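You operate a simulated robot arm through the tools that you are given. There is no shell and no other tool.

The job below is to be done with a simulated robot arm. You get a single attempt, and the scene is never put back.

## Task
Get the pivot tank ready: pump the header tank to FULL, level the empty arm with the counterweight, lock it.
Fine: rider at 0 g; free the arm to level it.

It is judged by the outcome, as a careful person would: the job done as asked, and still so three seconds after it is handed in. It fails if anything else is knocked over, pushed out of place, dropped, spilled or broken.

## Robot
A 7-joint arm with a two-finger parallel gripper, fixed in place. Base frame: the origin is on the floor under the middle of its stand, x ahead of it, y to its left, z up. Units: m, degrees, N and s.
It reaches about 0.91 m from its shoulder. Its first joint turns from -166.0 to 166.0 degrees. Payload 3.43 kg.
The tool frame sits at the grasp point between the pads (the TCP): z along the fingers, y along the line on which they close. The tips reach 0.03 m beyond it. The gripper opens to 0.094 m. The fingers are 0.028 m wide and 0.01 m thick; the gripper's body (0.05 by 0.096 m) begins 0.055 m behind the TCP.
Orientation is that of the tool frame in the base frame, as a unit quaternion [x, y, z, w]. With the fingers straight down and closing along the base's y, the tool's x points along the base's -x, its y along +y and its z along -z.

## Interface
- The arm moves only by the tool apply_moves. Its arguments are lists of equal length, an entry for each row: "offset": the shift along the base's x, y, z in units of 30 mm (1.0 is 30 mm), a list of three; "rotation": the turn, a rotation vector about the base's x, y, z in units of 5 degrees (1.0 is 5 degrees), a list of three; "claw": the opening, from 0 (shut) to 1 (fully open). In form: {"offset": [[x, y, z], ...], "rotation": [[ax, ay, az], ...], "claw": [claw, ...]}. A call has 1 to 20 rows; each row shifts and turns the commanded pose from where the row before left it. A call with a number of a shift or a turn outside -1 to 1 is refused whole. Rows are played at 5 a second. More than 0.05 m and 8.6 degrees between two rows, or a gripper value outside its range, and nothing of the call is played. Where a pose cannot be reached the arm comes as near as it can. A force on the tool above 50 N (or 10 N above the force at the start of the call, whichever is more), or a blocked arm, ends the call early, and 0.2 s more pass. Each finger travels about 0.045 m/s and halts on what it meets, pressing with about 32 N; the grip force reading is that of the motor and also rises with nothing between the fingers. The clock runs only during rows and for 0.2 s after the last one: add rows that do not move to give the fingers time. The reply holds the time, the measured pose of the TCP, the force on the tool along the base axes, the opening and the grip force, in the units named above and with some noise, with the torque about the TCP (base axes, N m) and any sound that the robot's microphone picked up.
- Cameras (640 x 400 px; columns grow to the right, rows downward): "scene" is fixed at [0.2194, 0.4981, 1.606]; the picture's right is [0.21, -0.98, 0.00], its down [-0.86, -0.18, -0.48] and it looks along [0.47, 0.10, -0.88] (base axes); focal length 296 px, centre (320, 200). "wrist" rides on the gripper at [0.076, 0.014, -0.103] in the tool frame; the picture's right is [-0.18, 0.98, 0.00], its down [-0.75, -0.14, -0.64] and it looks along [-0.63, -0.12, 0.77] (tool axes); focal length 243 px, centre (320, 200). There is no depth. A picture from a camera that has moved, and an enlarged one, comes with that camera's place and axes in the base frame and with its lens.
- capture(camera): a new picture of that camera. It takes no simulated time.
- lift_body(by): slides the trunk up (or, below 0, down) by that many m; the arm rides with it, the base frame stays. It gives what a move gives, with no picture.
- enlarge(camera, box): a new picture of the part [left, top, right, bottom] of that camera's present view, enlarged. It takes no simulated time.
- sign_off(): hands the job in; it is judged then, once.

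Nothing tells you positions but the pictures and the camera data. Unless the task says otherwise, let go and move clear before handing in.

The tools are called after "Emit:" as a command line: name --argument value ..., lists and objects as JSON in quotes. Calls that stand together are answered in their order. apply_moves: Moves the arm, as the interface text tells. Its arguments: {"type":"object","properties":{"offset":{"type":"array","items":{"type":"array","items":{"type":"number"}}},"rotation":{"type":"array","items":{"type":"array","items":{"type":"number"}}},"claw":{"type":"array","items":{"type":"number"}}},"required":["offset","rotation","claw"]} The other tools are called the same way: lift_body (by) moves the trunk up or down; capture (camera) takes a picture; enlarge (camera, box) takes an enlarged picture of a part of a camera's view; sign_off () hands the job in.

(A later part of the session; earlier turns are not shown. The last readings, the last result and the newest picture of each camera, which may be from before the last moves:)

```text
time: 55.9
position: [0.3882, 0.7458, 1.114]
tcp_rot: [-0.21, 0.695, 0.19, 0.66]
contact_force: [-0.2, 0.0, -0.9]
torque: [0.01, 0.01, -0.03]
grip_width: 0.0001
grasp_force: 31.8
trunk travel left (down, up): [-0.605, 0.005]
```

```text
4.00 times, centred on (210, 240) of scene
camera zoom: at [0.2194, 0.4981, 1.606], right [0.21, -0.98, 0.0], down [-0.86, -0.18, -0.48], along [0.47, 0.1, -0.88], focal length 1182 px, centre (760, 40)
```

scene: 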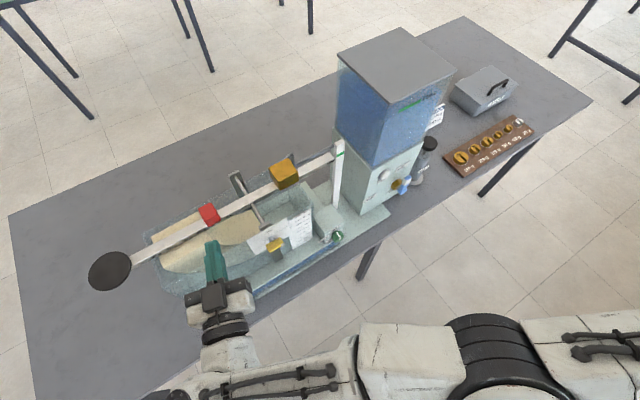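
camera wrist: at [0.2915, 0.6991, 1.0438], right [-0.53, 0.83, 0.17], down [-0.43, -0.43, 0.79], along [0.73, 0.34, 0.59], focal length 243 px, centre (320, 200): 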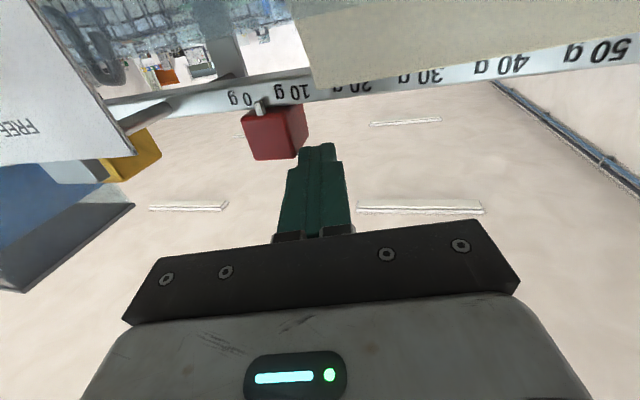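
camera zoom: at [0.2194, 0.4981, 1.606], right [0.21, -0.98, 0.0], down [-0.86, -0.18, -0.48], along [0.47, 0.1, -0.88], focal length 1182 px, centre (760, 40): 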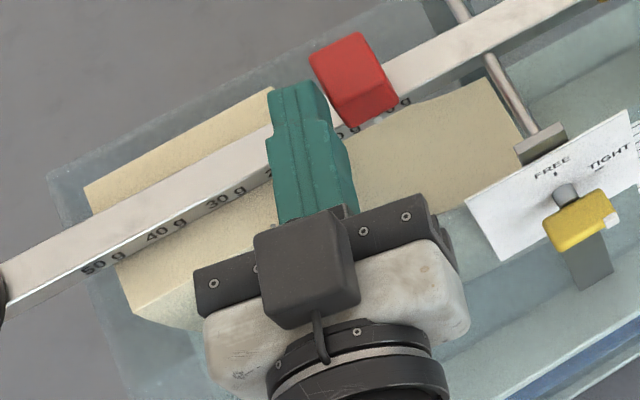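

Good progress, with no blocking. I zoom in on the rider index.

Emit:
enlarge --camera "wrist" --box '[200, 60, 340, 150]'

Emit:
enlarge --camera "scene" --box '[215, 190, 275, 230]'

```text
4.44 times, centred on (270, 105) of wrist
camera zoom: at [0.2915, 0.6991, 1.0438], right [-0.53, 0.83, 0.17], down [-0.43, -0.43, 0.79], along [0.73, 0.34, 0.59], focal length 1078 px, centre (542, 622)
```

zoom: 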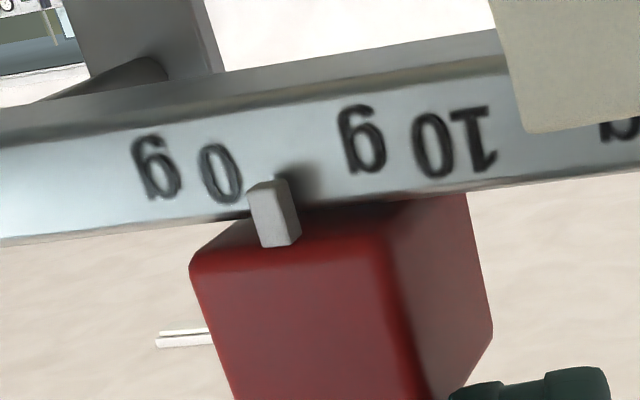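

```text
10.00 times, centred on (245, 210) of scene
camera zoom: at [0.2194, 0.4981, 1.606], right [0.21, -0.98, 0.0], down [-0.86, -0.18, -0.48], along [0.47, 0.1, -0.88], focal length 2956 px, centre (1070, 100)
```

zoom: 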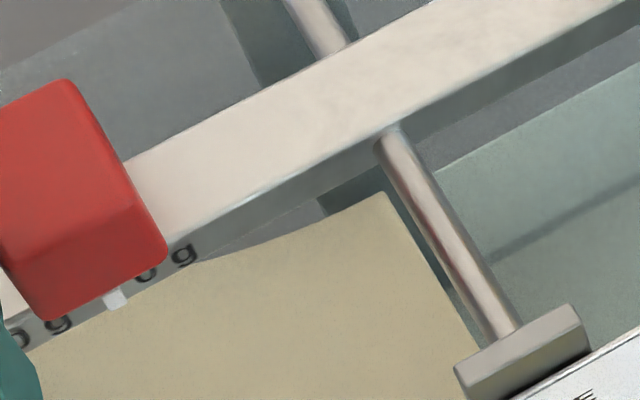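

The index reads about 3.6 g, so there are roughly 11 mm to go. I nudge it on.

Emit:
apply_moves --offset '[[0.106, -0.106, 0], [0.106, -0.106, 0]]' --rotation '[[0.0, 0.0, -0.3], [0, 0, -0.3]]' --claw '[0, 0]'

Emit:
capture --camera "wrist"

Emit:
enlarge --camera "wrist" --box '[200, 60, 340, 150]'

Emit:
enlarge --camera "scene" --box '[215, 190, 275, 230]'

```text
time: 56.5
position: [0.3952, 0.7391, 1.1156]
tcp_rot: [-0.192, 0.701, 0.172, 0.665]
contact_force: [0.9, -0.4, 0.1]
torque: [0.0, 0.01, 0.02]
grip_width: 0.0
grasp_force: 32.2
trunk travel left (down, up): [-0.605, 0.005]
```

```text
taken
camera wrist: at [0.2954, 0.6971, 1.0446], right [-0.48, 0.86, 0.17], down [-0.45, -0.41, 0.79], along [0.75, 0.31, 0.59], focal length 243 px, centre (320, 200)
```

wrist: 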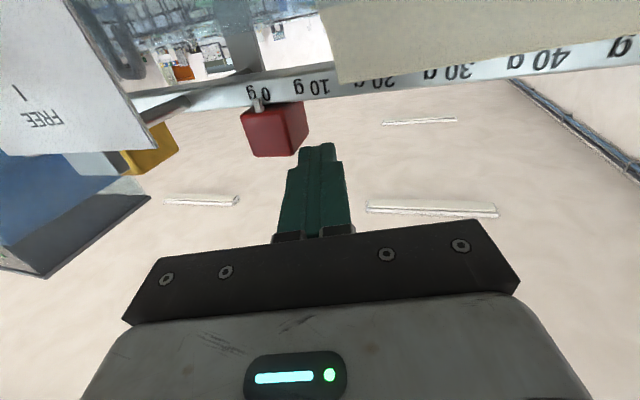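

```text
4.44 times, centred on (270, 105) of wrist
camera zoom: at [0.2954, 0.6971, 1.0446], right [-0.48, 0.86, 0.17], down [-0.45, -0.41, 0.79], along [0.75, 0.31, 0.59], focal length 1078 px, centre (542, 622)
```

zoom: 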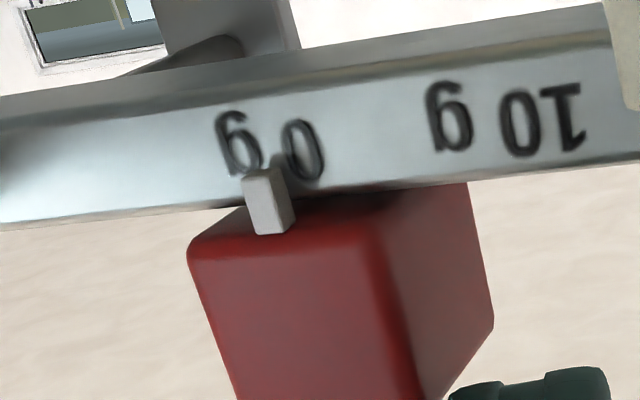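

```text
10.00 times, centred on (245, 210) of scene
camera zoom: at [0.2194, 0.4981, 1.606], right [0.21, -0.98, 0.0], down [-0.86, -0.18, -0.48], along [0.47, 0.1, -0.88], focal length 2956 px, centre (1070, 100)
```

zoom: 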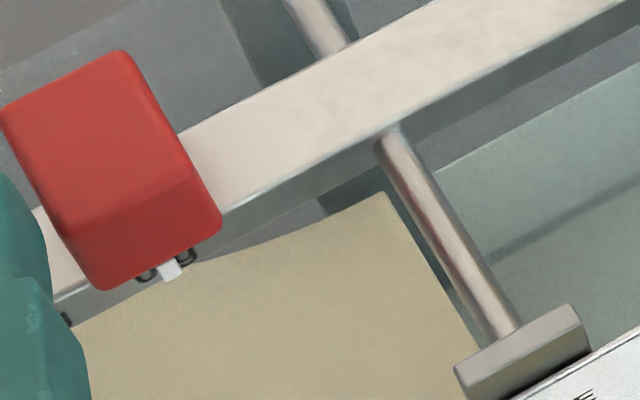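

The index is now centred on "0 g" as seen from the scene camera, which has almost no parallax along the beam. I back the finger away without touching the rider, then move in front of the lock lever.

Emit:
apply_moves --offset '[[-0.28, 0.28, 0], [-0.6, -0.6, 0], [-0.6, -0.6, 0], [-0.6, -0.6, 0], [-0.55, -0.55, -0.2], [0.2, -0.7, -0.5], [0.2, -0.7, -0.5], [0.2, -0.7, -0.5], [0.2, -0.7, -0.5], [0.17, -0.63, -0.6]]' --rotation '[[0, 0, 0], [0, 0, 0], [0, 0, 0], [0, 0, 0.3], [0, 0, 0.5], [0, 0, 0.45], [0, 0, 0.45], [0, 0, 0.45], [0, 0, 0.45], [0, 0, 0.45]]' --claw '[0, 0, 0, 0, 0, 0, 0, 0, 0, 0]'

Emit:
capture --camera "wrist"

Emit:
enlarge --camera "scene" --box '[400, 0, 640, 400]'

Emit:
enlarge --camera "scene" --box '[150, 150, 370, 290]'

```text
time: 58.7
position: [0.3252, 0.6514, 0.9705]
tcp_rot: [-0.283, 0.669, 0.26, 0.636]
contact_force: [0.7, 0.0, 0.5]
torque: [-0.03, 0.0, 0.01]
grip_width: 0.0
grasp_force: 32.0
out of reach, approached as far as the arm can: row 1, 2, 3, 4, 5, 6, 7, 8
trunk travel left (down, up): [-0.605, 0.005]
```

```text
taken
camera wrist: at [0.2405, 0.5852, 0.8991], right [-0.69, 0.7, 0.17], down [-0.33, -0.52, 0.79], along [0.64, 0.49, 0.59], focal length 243 px, centre (320, 200)
```

wrist: 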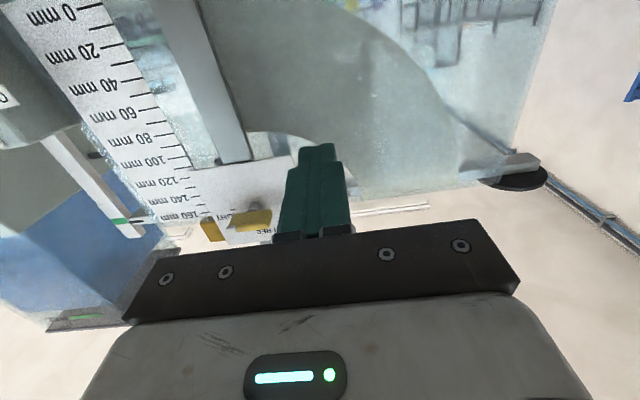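

```text
1.00 times, centred on (520, 200) of scene (not enlarged: the box is as wide or as high as the picture)
camera zoom: at [0.2194, 0.4981, 1.606], right [0.21, -0.98, 0.0], down [-0.86, -0.18, -0.48], along [0.47, 0.1, -0.88], focal length 296 px, centre (120, 200)
```

zoom: 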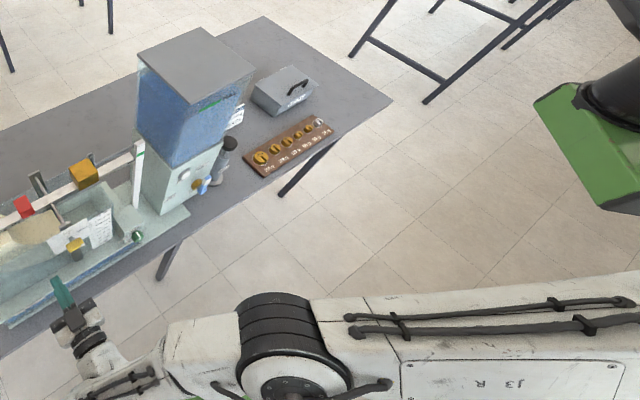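

```text
2.86 times, centred on (260, 220) of scene
camera zoom: at [0.2194, 0.4981, 1.606], right [0.21, -0.98, 0.0], down [-0.86, -0.18, -0.48], along [0.47, 0.1, -0.88], focal length 844 px, centre (491, 143)
```

zoom: 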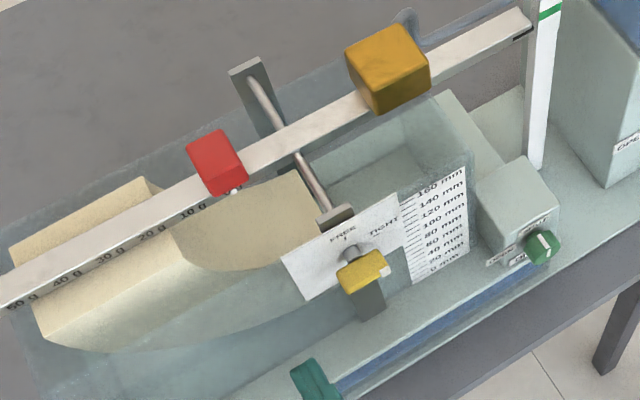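

Emit:
apply_moves --offset '[[0, 0, 0], [0, 0, 0], [0, 0, 0]]' --rotation '[[0, 0, 0], [0, 0, 0], [0, 0, 0]]' --claw '[0, 0, 0]'

```text
time: 59.5
position: [0.3259, 0.6518, 0.9703]
tcp_rot: [-0.285, 0.668, 0.261, 0.636]
contact_force: [0.4, -0.4, -0.2]
torque: [0.0, 0.0, -0.03]
grip_width: 0.0
grasp_force: 32.2
trunk travel left (down, up): [-0.605, 0.005]
```

Emit:
apply_moves --offset '[[-0.3, -0.5, 0.3], [0.31, -0.7, 0.57], [0.31, -0.7, 0.57], [0.31, -0.7, 0.57]]' --rotation '[[0, 0, 0], [0, 0, 0], [0, 0, 0], [0, 0, 0]]' --claw '[0, 0, 0, 0]'

Emit:
capture --camera "wrist"

Emit:
enlarge --camera "scene" --box '[400, 0, 640, 400]'

```text
time: 60.5
position: [0.3449, 0.5732, 1.0308]
tcp_rot: [-0.284, 0.67, 0.259, 0.635]
contact_force: [-0.4, 0.4, 0.1]
torque: [-0.02, -0.01, -0.02]
grip_width: 0.0
grasp_force: 32.1
trunk travel left (down, up): [-0.605, 0.005]
```

```text
taken
camera wrist: at [0.2593, 0.5076, 0.96], right [-0.69, 0.7, 0.17], down [-0.33, -0.52, 0.79], along [0.64, 0.49, 0.59], focal length 243 px, centre (320, 200)
```

wrist: 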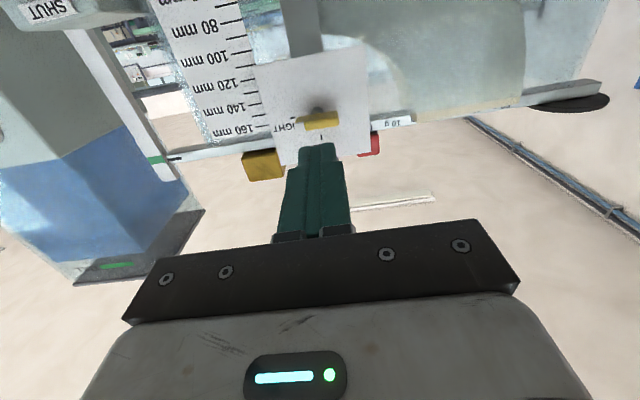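

```text
1.00 times, centred on (520, 200) of scene (not enlarged: the box is as wide or as high as the picture)
camera zoom: at [0.2194, 0.4981, 1.606], right [0.21, -0.98, 0.0], down [-0.86, -0.18, -0.48], along [0.47, 0.1, -0.88], focal length 296 px, centre (120, 200)
```

zoom: 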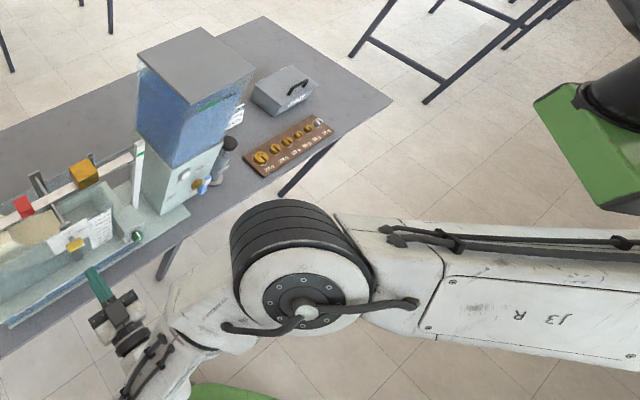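

The hand is directly in front of the lever, which I place at n≈0.735 (n is distance along the front-to-back diagonal), e≈0.162 (along the beam) and z≈1.024. I roll the hand 90° so the fingers can pinch the horizontal lever from above and below.

Emit:
apply_moves --offset '[[0, 0, 0], [0, 0, 0], [0, 0, 0], [0, 0, 0], [0, 0, 0], [0, 0, 0], [0, 0, 0], [0, 0, 0], [0, 0, 0]]' --rotation '[[0.69, 0.7, -0.05], [0.69, 0.7, -0.05], [0.69, 0.7, -0.05], [0.69, 0.7, -0.05], [0.69, 0.7, -0.05], [0.69, 0.7, -0.05], [0.69, 0.7, -0.05], [0.69, 0.7, -0.05], [0.69, 0.7, -0.05]]' --claw '[0, 0, 0, 0, 0, 0, 0, 0, 0]'

```text
time: 62.5
position: [0.3442, 0.5744, 1.0325]
tcp_rot: [-0.012, 0.727, 0.482, 0.489]
contact_force: [-0.3, -0.9, -0.1]
torque: [0.01, -0.03, -0.02]
grip_width: 0.0
grasp_force: 32.5
trunk travel left (down, up): [-0.605, 0.005]
```

Emit:
apply_moves --offset '[[0, 0, 0], [0, 0, 0], [0, 0, 0], [0, 0, 0], [0, 0, 0], [0, 0, 0], [0, 0, 0], [0, 0, 0], [0, 0, 0]]' --rotation '[[0.69, 0.7, -0.05], [0.69, 0.7, -0.05], [0.69, 0.7, -0.05], [0.69, 0.7, -0.05], [0.69, 0.7, -0.05], [0.69, 0.7, -0.05], [0.69, 0.7, -0.05], [0.69, 0.7, -0.05], [0.69, 0.7, -0.05]]' --claw '[0, 0.2, 0.4, 0.5, 0.5, 0.5, 0.5, 0.5, 0.5]'

Emit:
capture --camera "wrist"

Emit:
enlarge --camera "scene" --box '[200, 180, 380, 300]'

```text
time: 64.5
position: [0.3436, 0.5753, 1.0317]
tcp_rot: [0.261, 0.678, 0.632, 0.27]
contact_force: [-0.9, -0.7, -0.2]
torque: [0.01, -0.03, -0.01]
grip_width: 0.047
grasp_force: 0.1
trunk travel left (down, up): [-0.605, 0.005]
```

```text
taken
camera wrist: at [0.2182, 0.5566, 1.048], right [0.14, -0.06, 0.99], down [0.09, -0.99, -0.08], along [0.99, 0.1, -0.14], focal length 243 px, centre (320, 200)
```

wrist: 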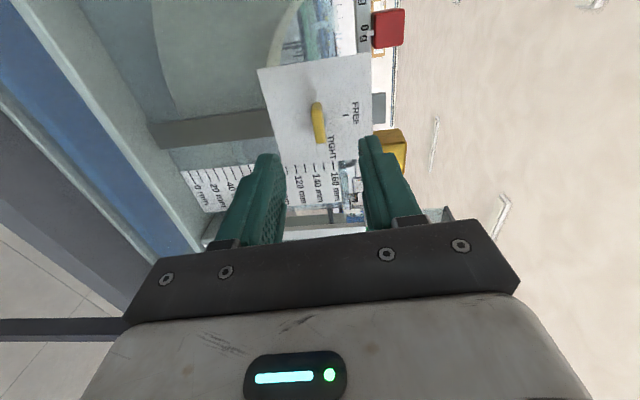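

```text
3.33 times, centred on (290, 240) of scene
camera zoom: at [0.2194, 0.4981, 1.606], right [0.21, -0.98, 0.0], down [-0.86, -0.18, -0.48], along [0.47, 0.1, -0.88], focal length 985 px, centre (420, 67)
```

zoom: 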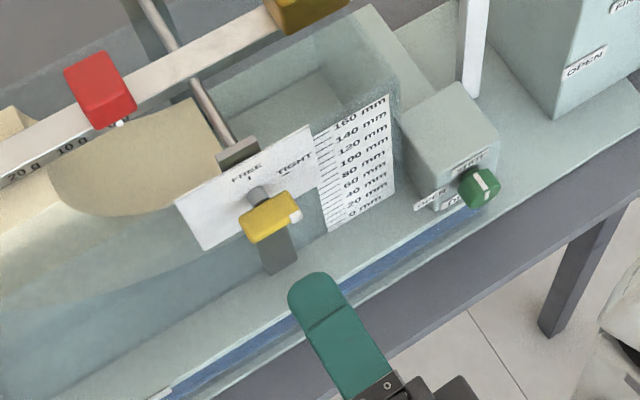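

The lever sits between the open fingers, level with them. I move straight in toward it.

Emit:
apply_moves --offset '[[0.39, 0.39, -0.06], [0.39, 0.39, -0.06], [0.39, 0.39, -0.06], [0.37, 0.37, -0.04]]' --rotation '[[0, 0, 0], [0, 0, 0], [0, 0, 0], [0, 0, 0]]' --claw '[0.5, 0.5, 0.5, 0.5]'

Emit:
capture --camera "wrist"

Emit:
enlarge --camera "scene" --box '[220, 200, 340, 275]'

```text
time: 65.5
position: [0.3893, 0.6224, 1.0255]
tcp_rot: [0.261, 0.678, 0.632, 0.271]
contact_force: [-0.5, -0.1, -0.2]
torque: [0.02, -0.02, 0.02]
grip_width: 0.0468
grasp_force: 0.2
trunk travel left (down, up): [-0.605, 0.005]
```

```text
taken
camera wrist: at [0.2628, 0.6036, 1.041], right [0.14, -0.06, 0.99], down [0.09, -0.99, -0.08], along [0.99, 0.1, -0.14], focal length 243 px, centre (320, 200)
```

wrist: 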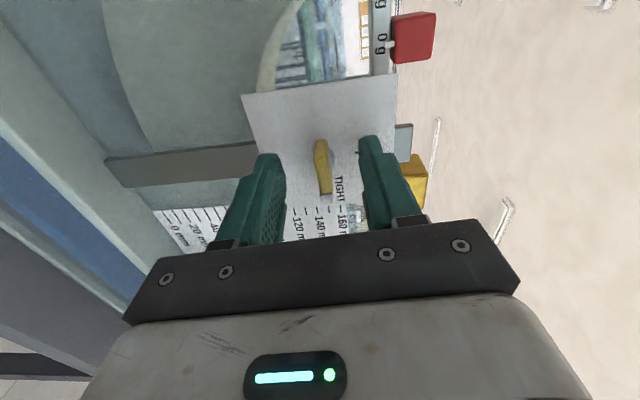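

```text
5.33 times, centred on (280, 238) of scene
camera zoom: at [0.2194, 0.4981, 1.606], right [0.21, -0.98, 0.0], down [-0.86, -0.18, -0.48], along [0.47, 0.1, -0.88], focal length 1576 px, centre (533, 0)
```

zoom: 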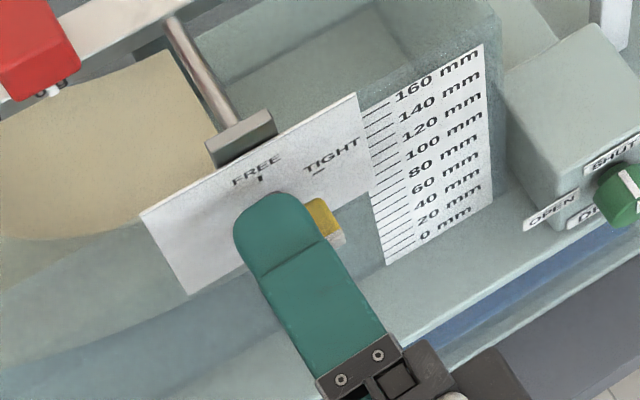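

The fingers straddle the lever. I close on it.

Emit:
apply_moves --offset '[[0, 0, 0], [0, 0, 0], [0, 0, 0], [0, 0, 0]]' --rotation '[[0, 0, 0], [0, 0, 0], [0, 0, 0], [0, 0, 0]]' --claw '[0.1, 0, 0, 0]'

Emit:
capture --camera "wrist"

```text
time: 66.5
position: [0.3891, 0.6237, 1.0271]
tcp_rot: [0.26, 0.677, 0.633, 0.271]
contact_force: [-0.9, -1.4, 10.5]
torque: [0.62, -0.7, -0.2]
grip_width: 0.0088
grasp_force: 42.9
trunk travel left (down, up): [-0.605, 0.005]
```

```text
taken
camera wrist: at [0.2626, 0.6039, 1.0424], right [0.14, -0.07, 0.99], down [0.09, -0.99, -0.08], along [0.99, 0.1, -0.13], focal length 243 px, centre (320, 200)
```

wrist: 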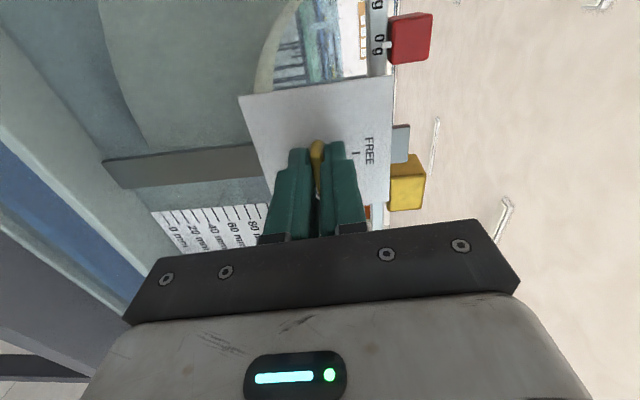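

I have the lever, with 8.8 mm between the fingers. I relieve the slight upward load, then start turning counter-clockwise toward FREE.

Emit:
apply_moves --offset '[[0.05, -0.05, 0.08], [0, 0, 0], [0, 0, 0], [0, 0, 0], [0, 0, 0]]' --rotation '[[0, 0, 0], [-0.66, -0.68, 0.053], [-0.66, -0.68, 0.053], [-0.66, -0.68, 0.053], [-0.66, -0.68, 0.053]]' --claw '[0, 0, 0, 0, 0]'

Emit:
capture --camera "wrist"

Emit:
enlarge --camera "scene" --box '[220, 200, 340, 275]'

```text
time: 67.7
position: [0.3897, 0.6193, 1.0262]
tcp_rot: [0.142, 0.714, 0.577, 0.37]
contact_force: [-16.4, 27.9, -13.6]
torque: [0.36, -0.27, 0.52]
grip_width: 0.0085
grasp_force: 42.1
trunk travel left (down, up): [-0.605, 0.005]
```

```text
taken
camera wrist: at [0.2629, 0.5986, 1.0167], right [-0.09, 0.17, 0.98], down [0.1, -0.98, 0.18], along [0.99, 0.12, 0.07], focal length 243 px, centre (320, 200)
```

wrist: 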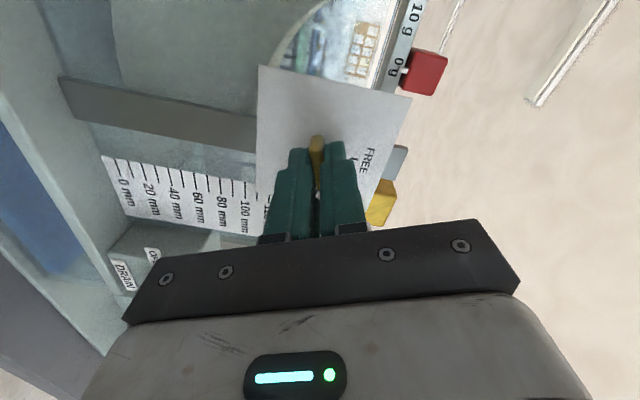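

```text
5.33 times, centred on (280, 238) of scene
camera zoom: at [0.2194, 0.4981, 1.606], right [0.21, -0.98, 0.0], down [-0.86, -0.18, -0.48], along [0.47, 0.1, -0.88], focal length 1576 px, centre (533, 0)
```

zoom: 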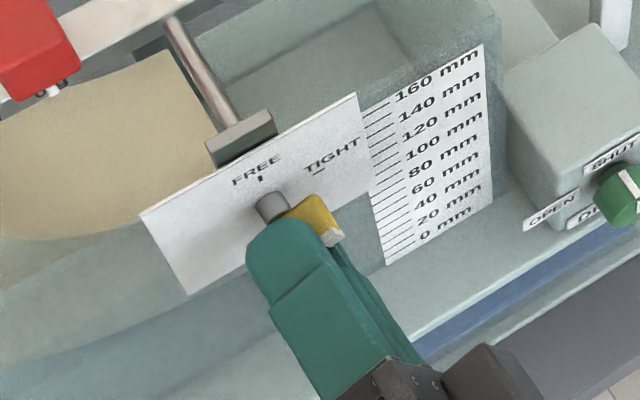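

The lever turns with the hand. I relieve the side load by shifting about 2 mm left and 1 mm down, then keep turning.

Emit:
apply_moves --offset '[[-0.06, 0.06, -0.03], [0, 0, 0], [0, 0, 0], [0, 0, 0], [0, 0, 0]]' --rotation '[[0, 0, 0], [-0.66, -0.68, 0.053], [-0.66, -0.68, 0.053], [-0.66, -0.68, 0.053], [-0.66, -0.68, 0.053]]' --claw '[0, 0, 0, 0, 0]'

```text
time: 68.9
position: [0.3901, 0.6187, 1.0254]
tcp_rot: [0.024, 0.727, 0.508, 0.462]
contact_force: [-11.2, -5.0, -13.8]
torque: [0.7, -0.72, -0.46]
grip_width: 0.0085
grasp_force: 42.6
trunk travel left (down, up): [-0.605, 0.005]
```

Emit:
apply_moves --offset '[[0, 0, -0.03], [0, 0, 0], [0, 0, 0], [0, 0, 0], [0, 0, 0], [0, 0, 0]]' --rotation '[[-0.66, -0.68, 0.053], [-0.66, -0.68, 0.053], [-0.66, -0.68, 0.053], [-0.66, -0.68, 0.053], [-0.66, -0.68, 0.053], [-0.66, -0.68, 0.053]]' --claw '[0, 0, 0, 0, 0, 0]'

Emit:
enlarge --camera "scene" --box '[220, 200, 340, 275]'

Emit:
capture --camera "wrist"

```text
time: 70.3
position: [0.3918, 0.6191, 1.0246]
tcp_rot: [-0.154, 0.711, 0.379, 0.573]
contact_force: [-2.4, -33.6, -10.6]
torque: [0.53, -0.5, -0.26]
grip_width: 0.0078
grasp_force: 42.3
trunk travel left (down, up): [-0.605, 0.005]
```

```text
5.33 times, centred on (280, 238) of scene
camera zoom: at [0.2194, 0.4981, 1.606], right [0.21, -0.98, 0.0], down [-0.86, -0.18, -0.48], along [0.47, 0.1, -0.88], focal length 1576 px, centre (533, 0)
```

zoom: 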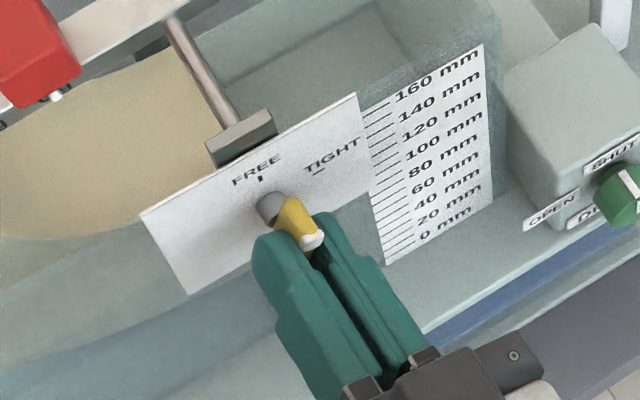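

```text
taken
camera wrist: at [0.2874, 0.5717, 0.964], right [-0.59, 0.61, 0.53], down [-0.13, -0.71, 0.69], along [0.8, 0.33, 0.5], focal length 243 px, centre (320, 200)
```

wrist: 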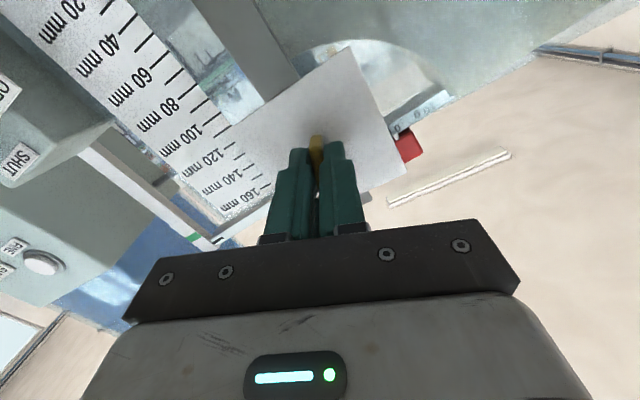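

The lever is about 67° round. I relieve the load and do the last part.

Emit:
apply_moves --offset '[[0, -0.09, -0.03], [0, 0, 0], [0, 0, 0], [0, 0, 0], [0, 0, 0]]' --rotation '[[-0.66, -0.68, 0.053], [-0.66, -0.68, 0.053], [-0.66, -0.68, 0.053], [-0.66, -0.68, 0.053], [-0.66, -0.68, 0.053]]' --claw '[0, 0, 0, 0, 0]'

Emit:
enlarge --camera "scene" --box '[220, 200, 340, 275]'

Emit:
enlarge --camera "scene" --box '[300, 130, 380, 180]'

```text
time: 71.5
position: [0.3914, 0.6184, 1.0239]
tcp_rot: [-0.296, 0.664, 0.254, 0.638]
contact_force: [8.5, -19.1, -9.0]
torque: [0.26, 1.51, -1.05]
grip_width: 0.0086
grasp_force: 42.7
trunk travel left (down, up): [-0.605, 0.005]
```

```text
5.33 times, centred on (280, 238) of scene
camera zoom: at [0.2194, 0.4981, 1.606], right [0.21, -0.98, 0.0], down [-0.86, -0.18, -0.48], along [0.47, 0.1, -0.88], focal length 1576 px, centre (533, 0)
```

zoom: 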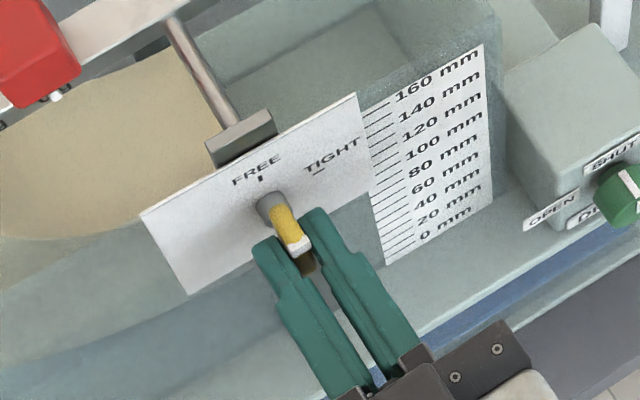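

```text
8.00 times, centred on (340, 155) of scene
camera zoom: at [0.2194, 0.4981, 1.606], right [0.21, -0.98, 0.0], down [-0.86, -0.18, -0.48], along [0.47, 0.1, -0.88], focal length 2364 px, centre (160, 560)
```

zoom: 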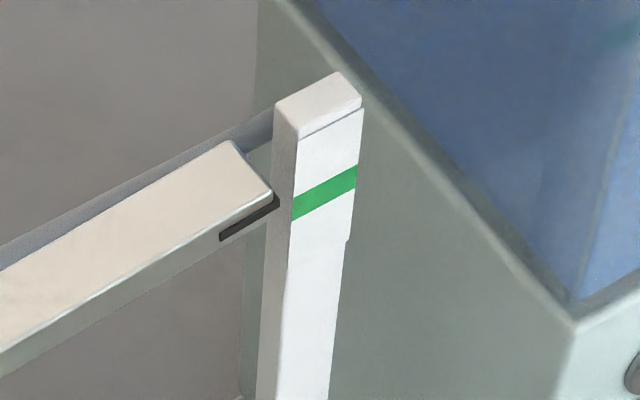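

The lever reached its stop at FREE, and the beam's pointer end has risen, so the arm is free. I open the fingers and back straight out.

Emit:
apply_moves --offset '[[0, 0, 0], [0, 0, 0], [-0.4, -0.4, 0], [-0.5, -0.5, 0], [-0.5, -0.5, 0], [-0.5, -0.5, 0]]' --rotation '[[0, 0, 0], [0, 0, 0], [0, 0, 0], [0, 0, 0], [0, 0, 0], [0, 0, 0]]' --claw '[0.3, 0.4, 0.4, 0.4, 0.4, 0.4]'

Emit:
enlarge --camera "scene" --box '[220, 200, 340, 275]'

Emit:
enlarge --camera "scene" --box '[300, 130, 380, 180]'

Emit:
enlarge --camera "scene" --box '[80, 130, 380, 300]'

Emit:
capture --camera "wrist"

```text
time: 72.9
position: [0.3342, 0.5615, 1.027]
tcp_rot: [-0.298, 0.663, 0.256, 0.638]
contact_force: [0.4, 0.0, 0.2]
torque: [-0.02, 0.01, -0.03]
grip_width: 0.0379
grasp_force: 0.0
trunk travel left (down, up): [-0.605, 0.005]
```

```text
5.33 times, centred on (280, 238) of scene
camera zoom: at [0.2194, 0.4981, 1.606], right [0.21, -0.98, 0.0], down [-0.86, -0.18, -0.48], along [0.47, 0.1, -0.88], focal length 1576 px, centre (533, 0)
```

zoom: 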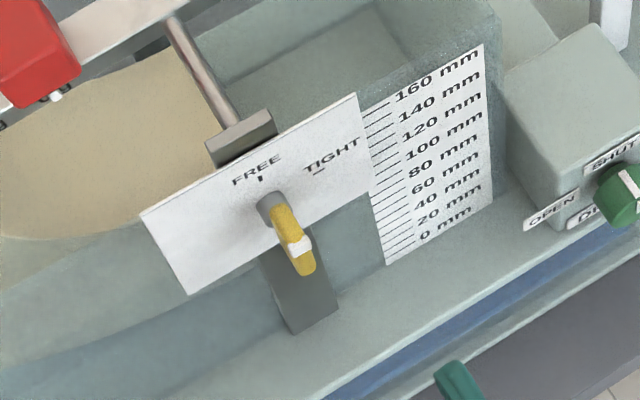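

```text
8.00 times, centred on (340, 155) of scene
camera zoom: at [0.2194, 0.4981, 1.606], right [0.21, -0.98, 0.0], down [-0.86, -0.18, -0.48], along [0.47, 0.1, -0.88], focal length 2364 px, centre (160, 560)
```

zoom: 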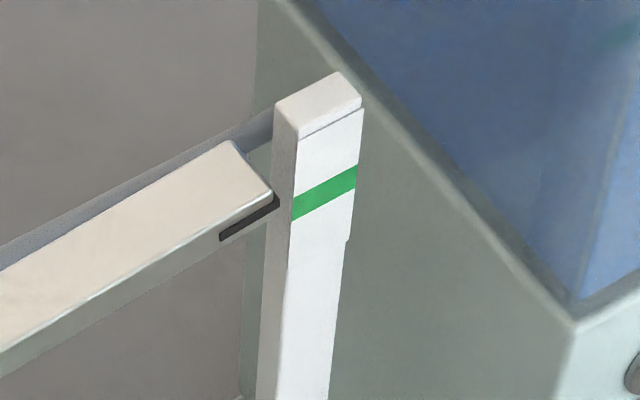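

```text
2.13 times, centred on (230, 215) of scene
camera zoom: at [0.2194, 0.4981, 1.606], right [0.21, -0.98, 0.0], down [-0.86, -0.18, -0.48], along [0.47, 0.1, -0.88], focal length 630 px, centre (512, 168)
```

zoom: 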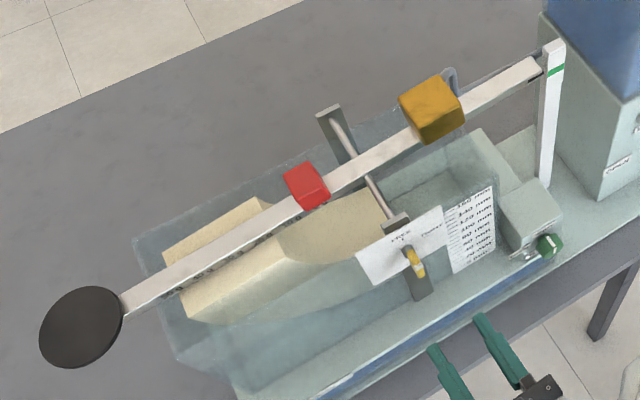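

```text
taken
camera wrist: at [0.2509, 0.493, 0.9556], right [-0.71, 0.69, 0.14], down [-0.34, -0.51, 0.79], along [0.62, 0.51, 0.59], focal length 243 px, centre (320, 200)
```

wrist: 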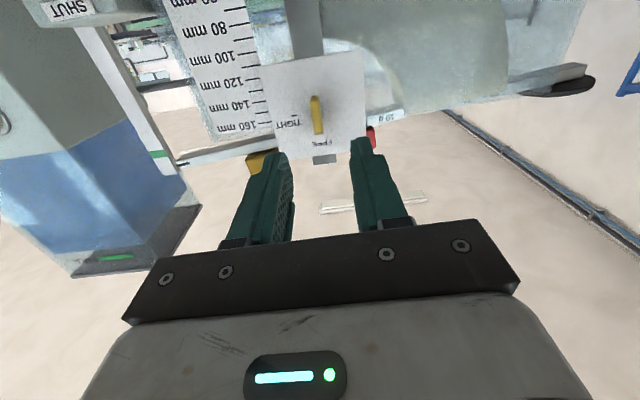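

The lever is at FREE and the beam now rests with the pointer high, so the counterweight must move outward, toward the post. I close the fingers, rise, and line up to the left of the counterweight.

Emit:
apply_moves --offset '[[0, 0, 0.75], [0, 0, 0.75], [0, 0, 0.75], [0, 0, 0.75], [0.55, -0.5, 0], [0.55, -0.5, 0]]' --rotation '[[0, 0, 0], [0, 0, 0], [0, 0, 0], [0, 0, 0], [0, 0, 0], [0, 0, 0]]' --claw '[0.2, 0, 0, 0, 0, 0]'

Emit:
capture --camera "wrist"

Emit:
enlarge --camera "scene" --box '[240, 130, 380, 230]'

```text
time: 74.5
position: [0.3122, 0.4938, 1.0534]
tcp_rot: [-0.367, 0.665, 0.247, 0.602]
contact_force: [-0.5, 0.0, 0.4]
torque: [0.03, 0.02, -0.01]
grip_width: 0.0003
grasp_force: 32.2
trunk travel left (down, up): [-0.605, 0.005]
stopped in row 6: the arm was blocked; the commanded pose is now the measured one
```

```text
taken
camera wrist: at [0.2369, 0.4092, 0.9913], right [-0.77, 0.63, 0.07], down [-0.28, -0.44, 0.85], along [0.57, 0.64, 0.52], focal length 243 px, centre (320, 200)
```

wrist: 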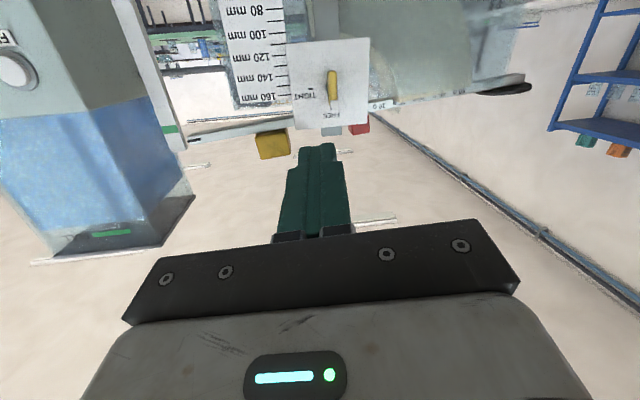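

```text
4.00 times, centred on (310, 180) of scene
camera zoom: at [0.2194, 0.4981, 1.606], right [0.21, -0.98, 0.0], down [-0.86, -0.18, -0.48], along [0.47, 0.1, -0.88], focal length 1182 px, centre (360, 280)
```

zoom: 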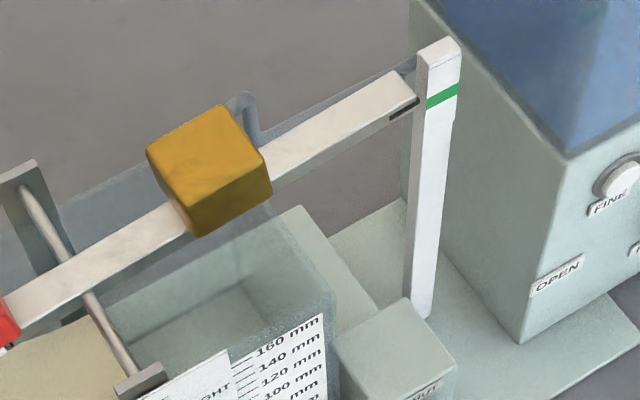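

Raising while the arm is folded brings the elbow up under the post. I go back down and left to where raising worked, and slide over from there at beam height.

Emit:
apply_moves --offset '[[-0.1, 0.3, -0.8], [-0.3, 0.8, -0.6], [-0.3, 0.9, -0.4], [-0.35, 0.95, -0.2], [-0.35, 0.95, 0], [-0.35, 0.95, 0]]' --rotation '[[0, 0, -0.4], [0, 0, -0.5], [0, 0, -0.5], [0, 0, -0.5], [0, 0, -0.5], [0, 0, -0.5]]' --claw '[0, 0, 0, 0, 0, 0]'

```text
time: 75.9
position: [0.2607, 0.6388, 0.9952]
tcp_rot: [-0.278, 0.706, 0.17, 0.629]
contact_force: [0.4, -0.1, 0.0]
torque: [-0.01, 0.0, 0.02]
grip_width: 0.0
grasp_force: 32.3
trunk travel left (down, up): [-0.605, 0.005]
```

Emit:
apply_moves --offset '[[0.35, 0.35, 0.7], [0.35, 0.35, 0.7], [0.45, 0.45, 0.7], [0.5, 0.48, 0.7], [0.55, 0.5, 0.7], [0.5, 0.5, 0.6]]' --rotation '[[0.27, -0.01, -0.25], [0.27, -0.01, -0.25], [0.27, -0.01, -0.25], [0.27, -0.01, -0.25], [0.27, -0.01, -0.25], [0.27, -0.01, -0.25]]' --claw '[0, 0, 0, 0, 0, 0]'

Emit:
capture --camera "wrist"

```text
time: 77.3
position: [0.3447, 0.7207, 1.1178]
tcp_rot: [-0.186, 0.707, 0.176, 0.659]
contact_force: [-0.8, 0.4, 0.4]
torque: [0.04, -0.01, -0.01]
grip_width: 0.0
grasp_force: 32.3
trunk travel left (down, up): [-0.605, 0.005]
```

```text
taken
camera wrist: at [0.2431, 0.6805, 1.0496], right [-0.48, 0.86, 0.19], down [-0.44, -0.42, 0.8], along [0.76, 0.3, 0.58], focal length 243 px, centre (320, 200)
```

wrist: 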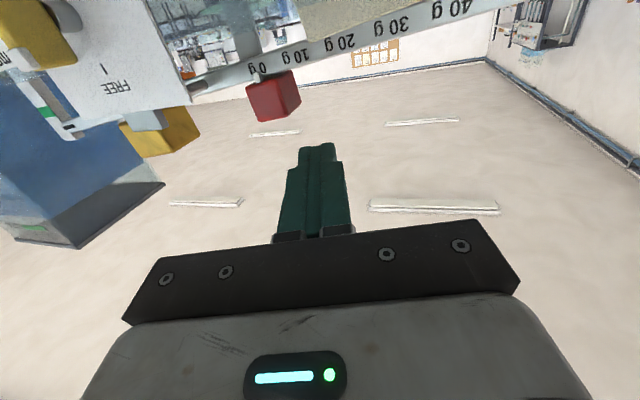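

Now I slide right along the front of the beam, above the lock plate, toward the left side of the counterweight.

Emit:
apply_moves --offset '[[0.64, -0.55, 0.05], [0.64, -0.55, 0.05], [0.64, -0.55, 0.05], [0.64, -0.55, 0.05], [0.6, -0.5, 0], [0.6, -0.5, 0]]' --rotation '[[0, 0, -0.27], [0, 0, -0.27], [0, 0, -0.27], [0, 0, -0.27], [0, 0, -0.27], [0, 0, -0.27]]' --claw '[0, 0, 0, 0, 0, 0]'

Emit:
capture --camera "wrist"

Emit:
enlarge --camera "scene" --box '[200, 130, 380, 280]'

```text
time: 78.9
position: [0.3922, 0.6147, 1.0832]
tcp_rot: [-0.192, 0.717, 0.14, 0.655]
contact_force: [-0.1, 0.8, -0.1]
torque: [-0.01, 0.03, 0.0]
grip_width: 0.0
grasp_force: 31.7
trunk travel left (down, up): [-0.605, 0.005]
stopped in row 6: the arm was blocked; the commanded pose is now the measured one
```

```text
taken
camera wrist: at [0.289, 0.5733, 1.017], right [-0.44, 0.89, 0.13], down [-0.45, -0.35, 0.82], along [0.78, 0.3, 0.55], focal length 243 px, centre (320, 200)
```

wrist: 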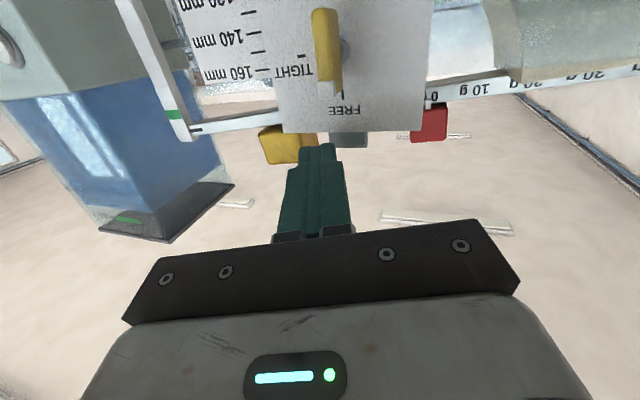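

```text
2.67 times, centred on (290, 205) of scene
camera zoom: at [0.2194, 0.4981, 1.606], right [0.21, -0.98, 0.0], down [-0.86, -0.18, -0.48], along [0.47, 0.1, -0.88], focal length 788 px, centre (400, 187)
```

zoom: 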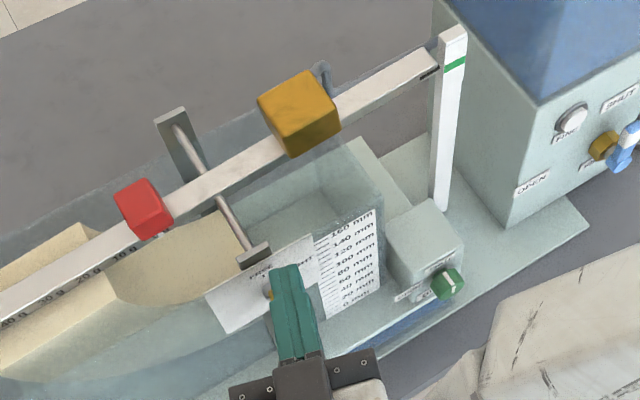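

Emit:
enlarge --camera "scene" --box '[560, 0, 640, 400]'

Emit:
enlarge --camera "wrist" --box '[100, 60, 340, 200]'

```text
1.00 times, centred on (600, 200) of scene (not enlarged: the box is as wide or as high as the picture)
camera zoom: at [0.2194, 0.4981, 1.606], right [0.21, -0.98, 0.0], down [-0.86, -0.18, -0.48], along [0.47, 0.1, -0.88], focal length 296 px, centre (40, 200)
```

zoom: 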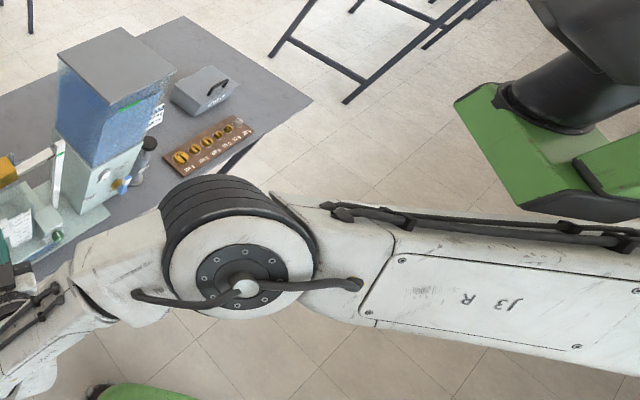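

```text
2.67 times, centred on (220, 130) of wrist
camera zoom: at [0.289, 0.5733, 1.017], right [-0.44, 0.89, 0.13], down [-0.45, -0.35, 0.82], along [0.78, 0.3, 0.55], focal length 647 px, centre (587, 387)
```

zoom: 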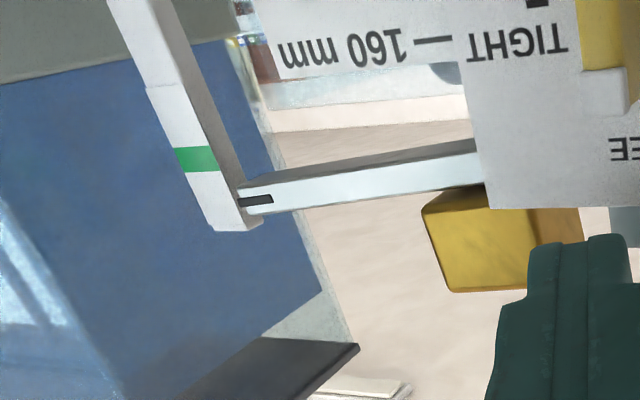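

The pointer clearly sits above the green mark. To reach the counterweight without swinging the arm under the post, I keep the wrist on the left and extended and point the finger along +x. The fingertip can then push the block's left face from there.

Emit:
apply_moves --offset '[[-0.35, 0.71, 0.27], [-0.35, 0.71, 0.27], [-0.35, 0.71, 0.27], [-0.35, 0.71, 0.27], [0.3, -0.1, 0.03], [0.4, -0.2, 0.03], [0.4, -0.25, 0], [0.4, -0.25, 0]]' --rotation '[[0, 0, 0], [0, 0, 0], [0, 0, 0], [0, 0, -0.2], [0, 0, -0.8], [0, 0, -0.8], [0, 0, -0.8], [0, 0, -0.8]]' --claw '[0, 0, 0, 0, 0, 0, 0, 0]'

Emit:
capture --camera "wrist"

Emit:
capture --camera "scene"

```text
time: 80.7
position: [0.4001, 0.6728, 1.1221]
tcp_rot: [-0.081, 0.737, 0.042, 0.67]
contact_force: [-0.2, -0.2, 0.1]
torque: [-0.01, 0.0, 0.0]
grip_width: 0.0002
grasp_force: 31.7
out of reach, approached as far as the arm can: row 8
trunk travel left (down, up): [-0.605, 0.005]
```

```text
taken
camera wrist: at [0.2897, 0.6651, 1.0547], right [-0.16, 0.98, 0.14], down [-0.54, -0.2, 0.82], along [0.83, 0.06, 0.56], focal length 243 px, centre (320, 200)
```

wrist: 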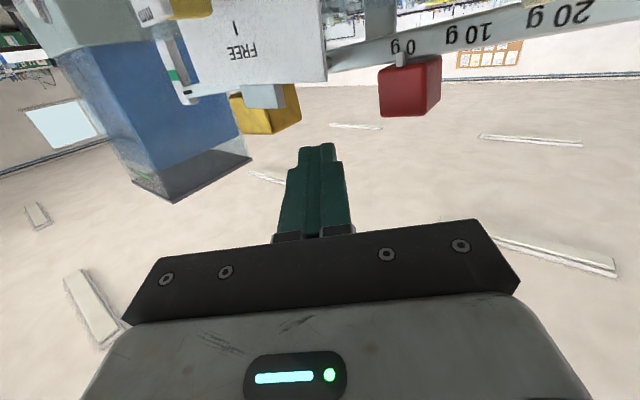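

```text
taken
```

scene: 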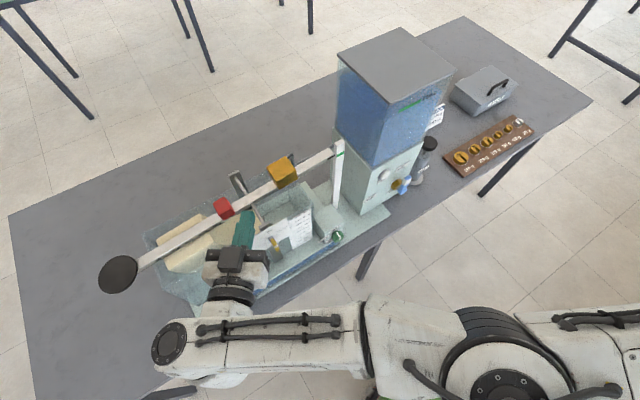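

The arm reached easily this way. I advance the fingertip toward the counterweight's left face, now about 6 cm ahead, staying above the beam.

Emit:
apply_moves --offset '[[0.6, -0.075, -0.075], [0.6, -0.075, -0.075], [0.6, -0.075, -0.075], [0.55, -0.075, -0.05]]' --rotation '[[0, 0, 0], [0, 0, 0], [0, 0, 0], [0, 0, 0]]' --claw '[0, 0, 0, 0]'

Emit:
capture --camera "wrist"

Emit:
enlarge --camera "scene" --box '[200, 130, 380, 260]'

```text
time: 81.7
position: [0.4704, 0.6651, 1.1117]
tcp_rot: [-0.082, 0.737, 0.043, 0.669]
contact_force: [-0.6, 0.6, -0.3]
torque: [-0.02, 0.01, 0.01]
grip_width: 0.0
grasp_force: 32.0
trunk travel left (down, up): [-0.605, 0.005]
```

```text
taken
camera wrist: at [0.3596, 0.6566, 1.0458], right [-0.16, 0.98, 0.14], down [-0.54, -0.2, 0.82], along [0.83, 0.06, 0.56], focal length 243 px, centre (320, 200)
```

wrist: 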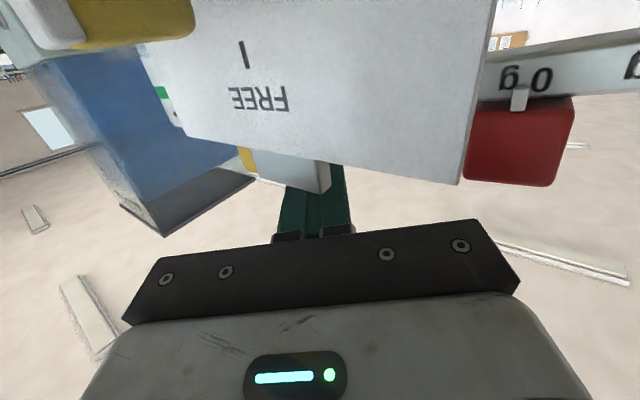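

```text
3.08 times, centred on (290, 195) of scene
camera zoom: at [0.2194, 0.4981, 1.606], right [0.21, -0.98, 0.0], down [-0.86, -0.18, -0.48], along [0.47, 0.1, -0.88], focal length 909 px, centre (412, 215)
```

zoom: 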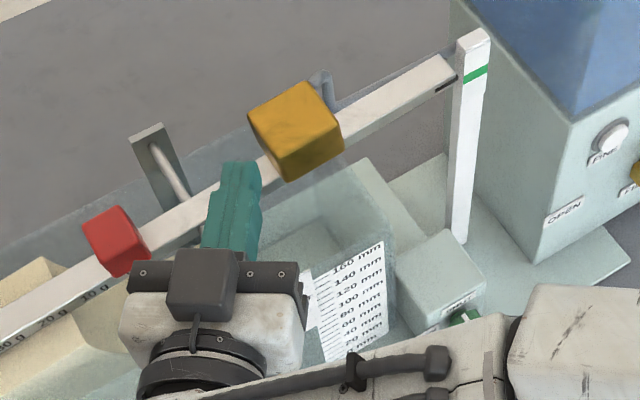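

The tip is about 1 cm from the block. I tilt slightly so the wrist camera stays above the lock lever, then push the counterweight roughly 1 cm outward.

Emit:
apply_moves --offset '[[0, 0, 0.1], [0, 0, 0.1], [0.17, -0.17, 0], [0.17, -0.17, 0], [0.17, -0.17, 0]]' --rotation '[[-0.104, 0.591, 0], [-0.104, 0.591, 0], [0, 0, 0], [0, 0, 0], [0, 0, 0]]' --claw '[0, 0, 0, 0, 0]'

Emit:
enlarge --camera "scene" --box '[200, 130, 380, 260]'

Emit:
enlarge --camera "scene" --box '[300, 130, 380, 180]'

```text
time: 82.9
position: [0.4703, 0.6477, 1.1086]
tcp_rot: [-0.098, 0.77, 0.041, 0.63]
contact_force: [-0.1, 2.8, 0.5]
torque: [-0.04, -0.03, 0.09]
grip_width: 0.0002
grasp_force: 31.9
trunk travel left (down, up): [-0.605, 0.005]
```

```text
3.08 times, centred on (290, 195) of scene
camera zoom: at [0.2194, 0.4981, 1.606], right [0.21, -0.98, 0.0], down [-0.86, -0.18, -0.48], along [0.47, 0.1, -0.88], focal length 909 px, centre (412, 215)
```

zoom: 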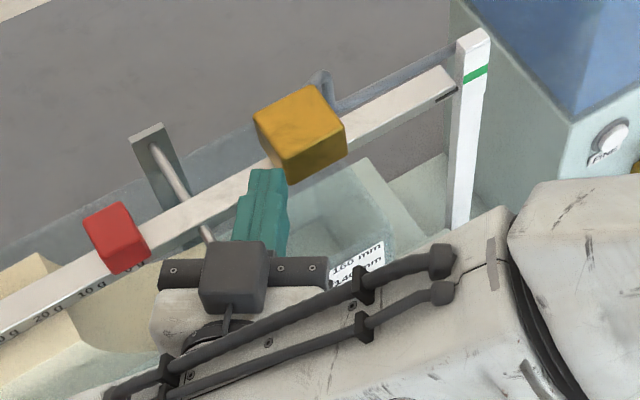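

```text
8.00 times, centred on (340, 155) of scene
camera zoom: at [0.2194, 0.4981, 1.606], right [0.21, -0.98, 0.0], down [-0.86, -0.18, -0.48], along [0.47, 0.1, -0.88], focal length 2364 px, centre (160, 560)
```

zoom: 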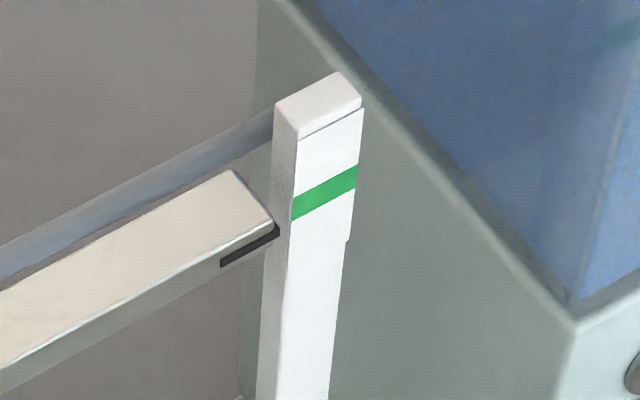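

The beam responded and the pointer came down toward the mark. I back the finger off a little to see where the beam settles on its own.

Emit:
apply_moves --offset '[[-0.5, 0.35, 0], [-0.3, 0.3, 0], [0, 0, 0], [0, 0, 0]]' --rotation '[[0, 0, 0], [0, 0, 0], [0, 0, 0], [0, 0, 0]]' --claw '[0, 0, 0, 0]'

Emit:
enlarge --camera "scene" --box '[200, 130, 380, 260]'

Emit:
enlarge --camera "scene" --box '[300, 130, 380, 180]'

```text
time: 83.9
position: [0.4576, 0.6681, 1.1179]
tcp_rot: [-0.085, 0.771, 0.04, 0.629]
contact_force: [0.4, 0.0, -0.4]
torque: [0.01, 0.0, 0.0]
grip_width: 0.0001
grasp_force: 32.0
trunk travel left (down, up): [-0.605, 0.005]
```

```text
3.08 times, centred on (290, 195) of scene
camera zoom: at [0.2194, 0.4981, 1.606], right [0.21, -0.98, 0.0], down [-0.86, -0.18, -0.48], along [0.47, 0.1, -0.88], focal length 909 px, centre (412, 215)
```

zoom: 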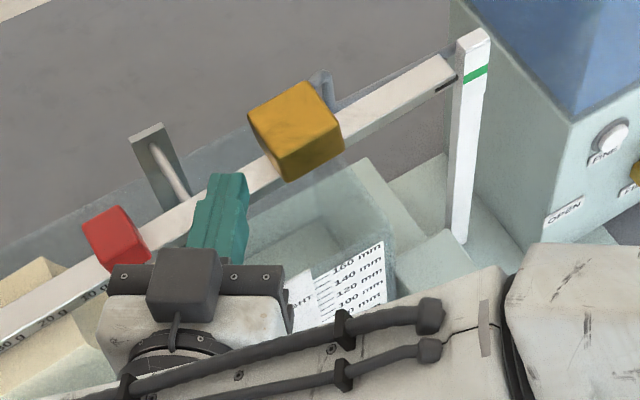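

```text
8.00 times, centred on (340, 155) of scene
camera zoom: at [0.2194, 0.4981, 1.606], right [0.21, -0.98, 0.0], down [-0.86, -0.18, -0.48], along [0.47, 0.1, -0.88], focal length 2364 px, centre (160, 560)
```

zoom: 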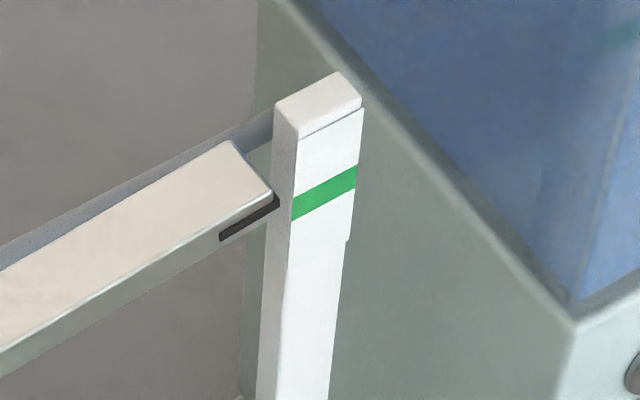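

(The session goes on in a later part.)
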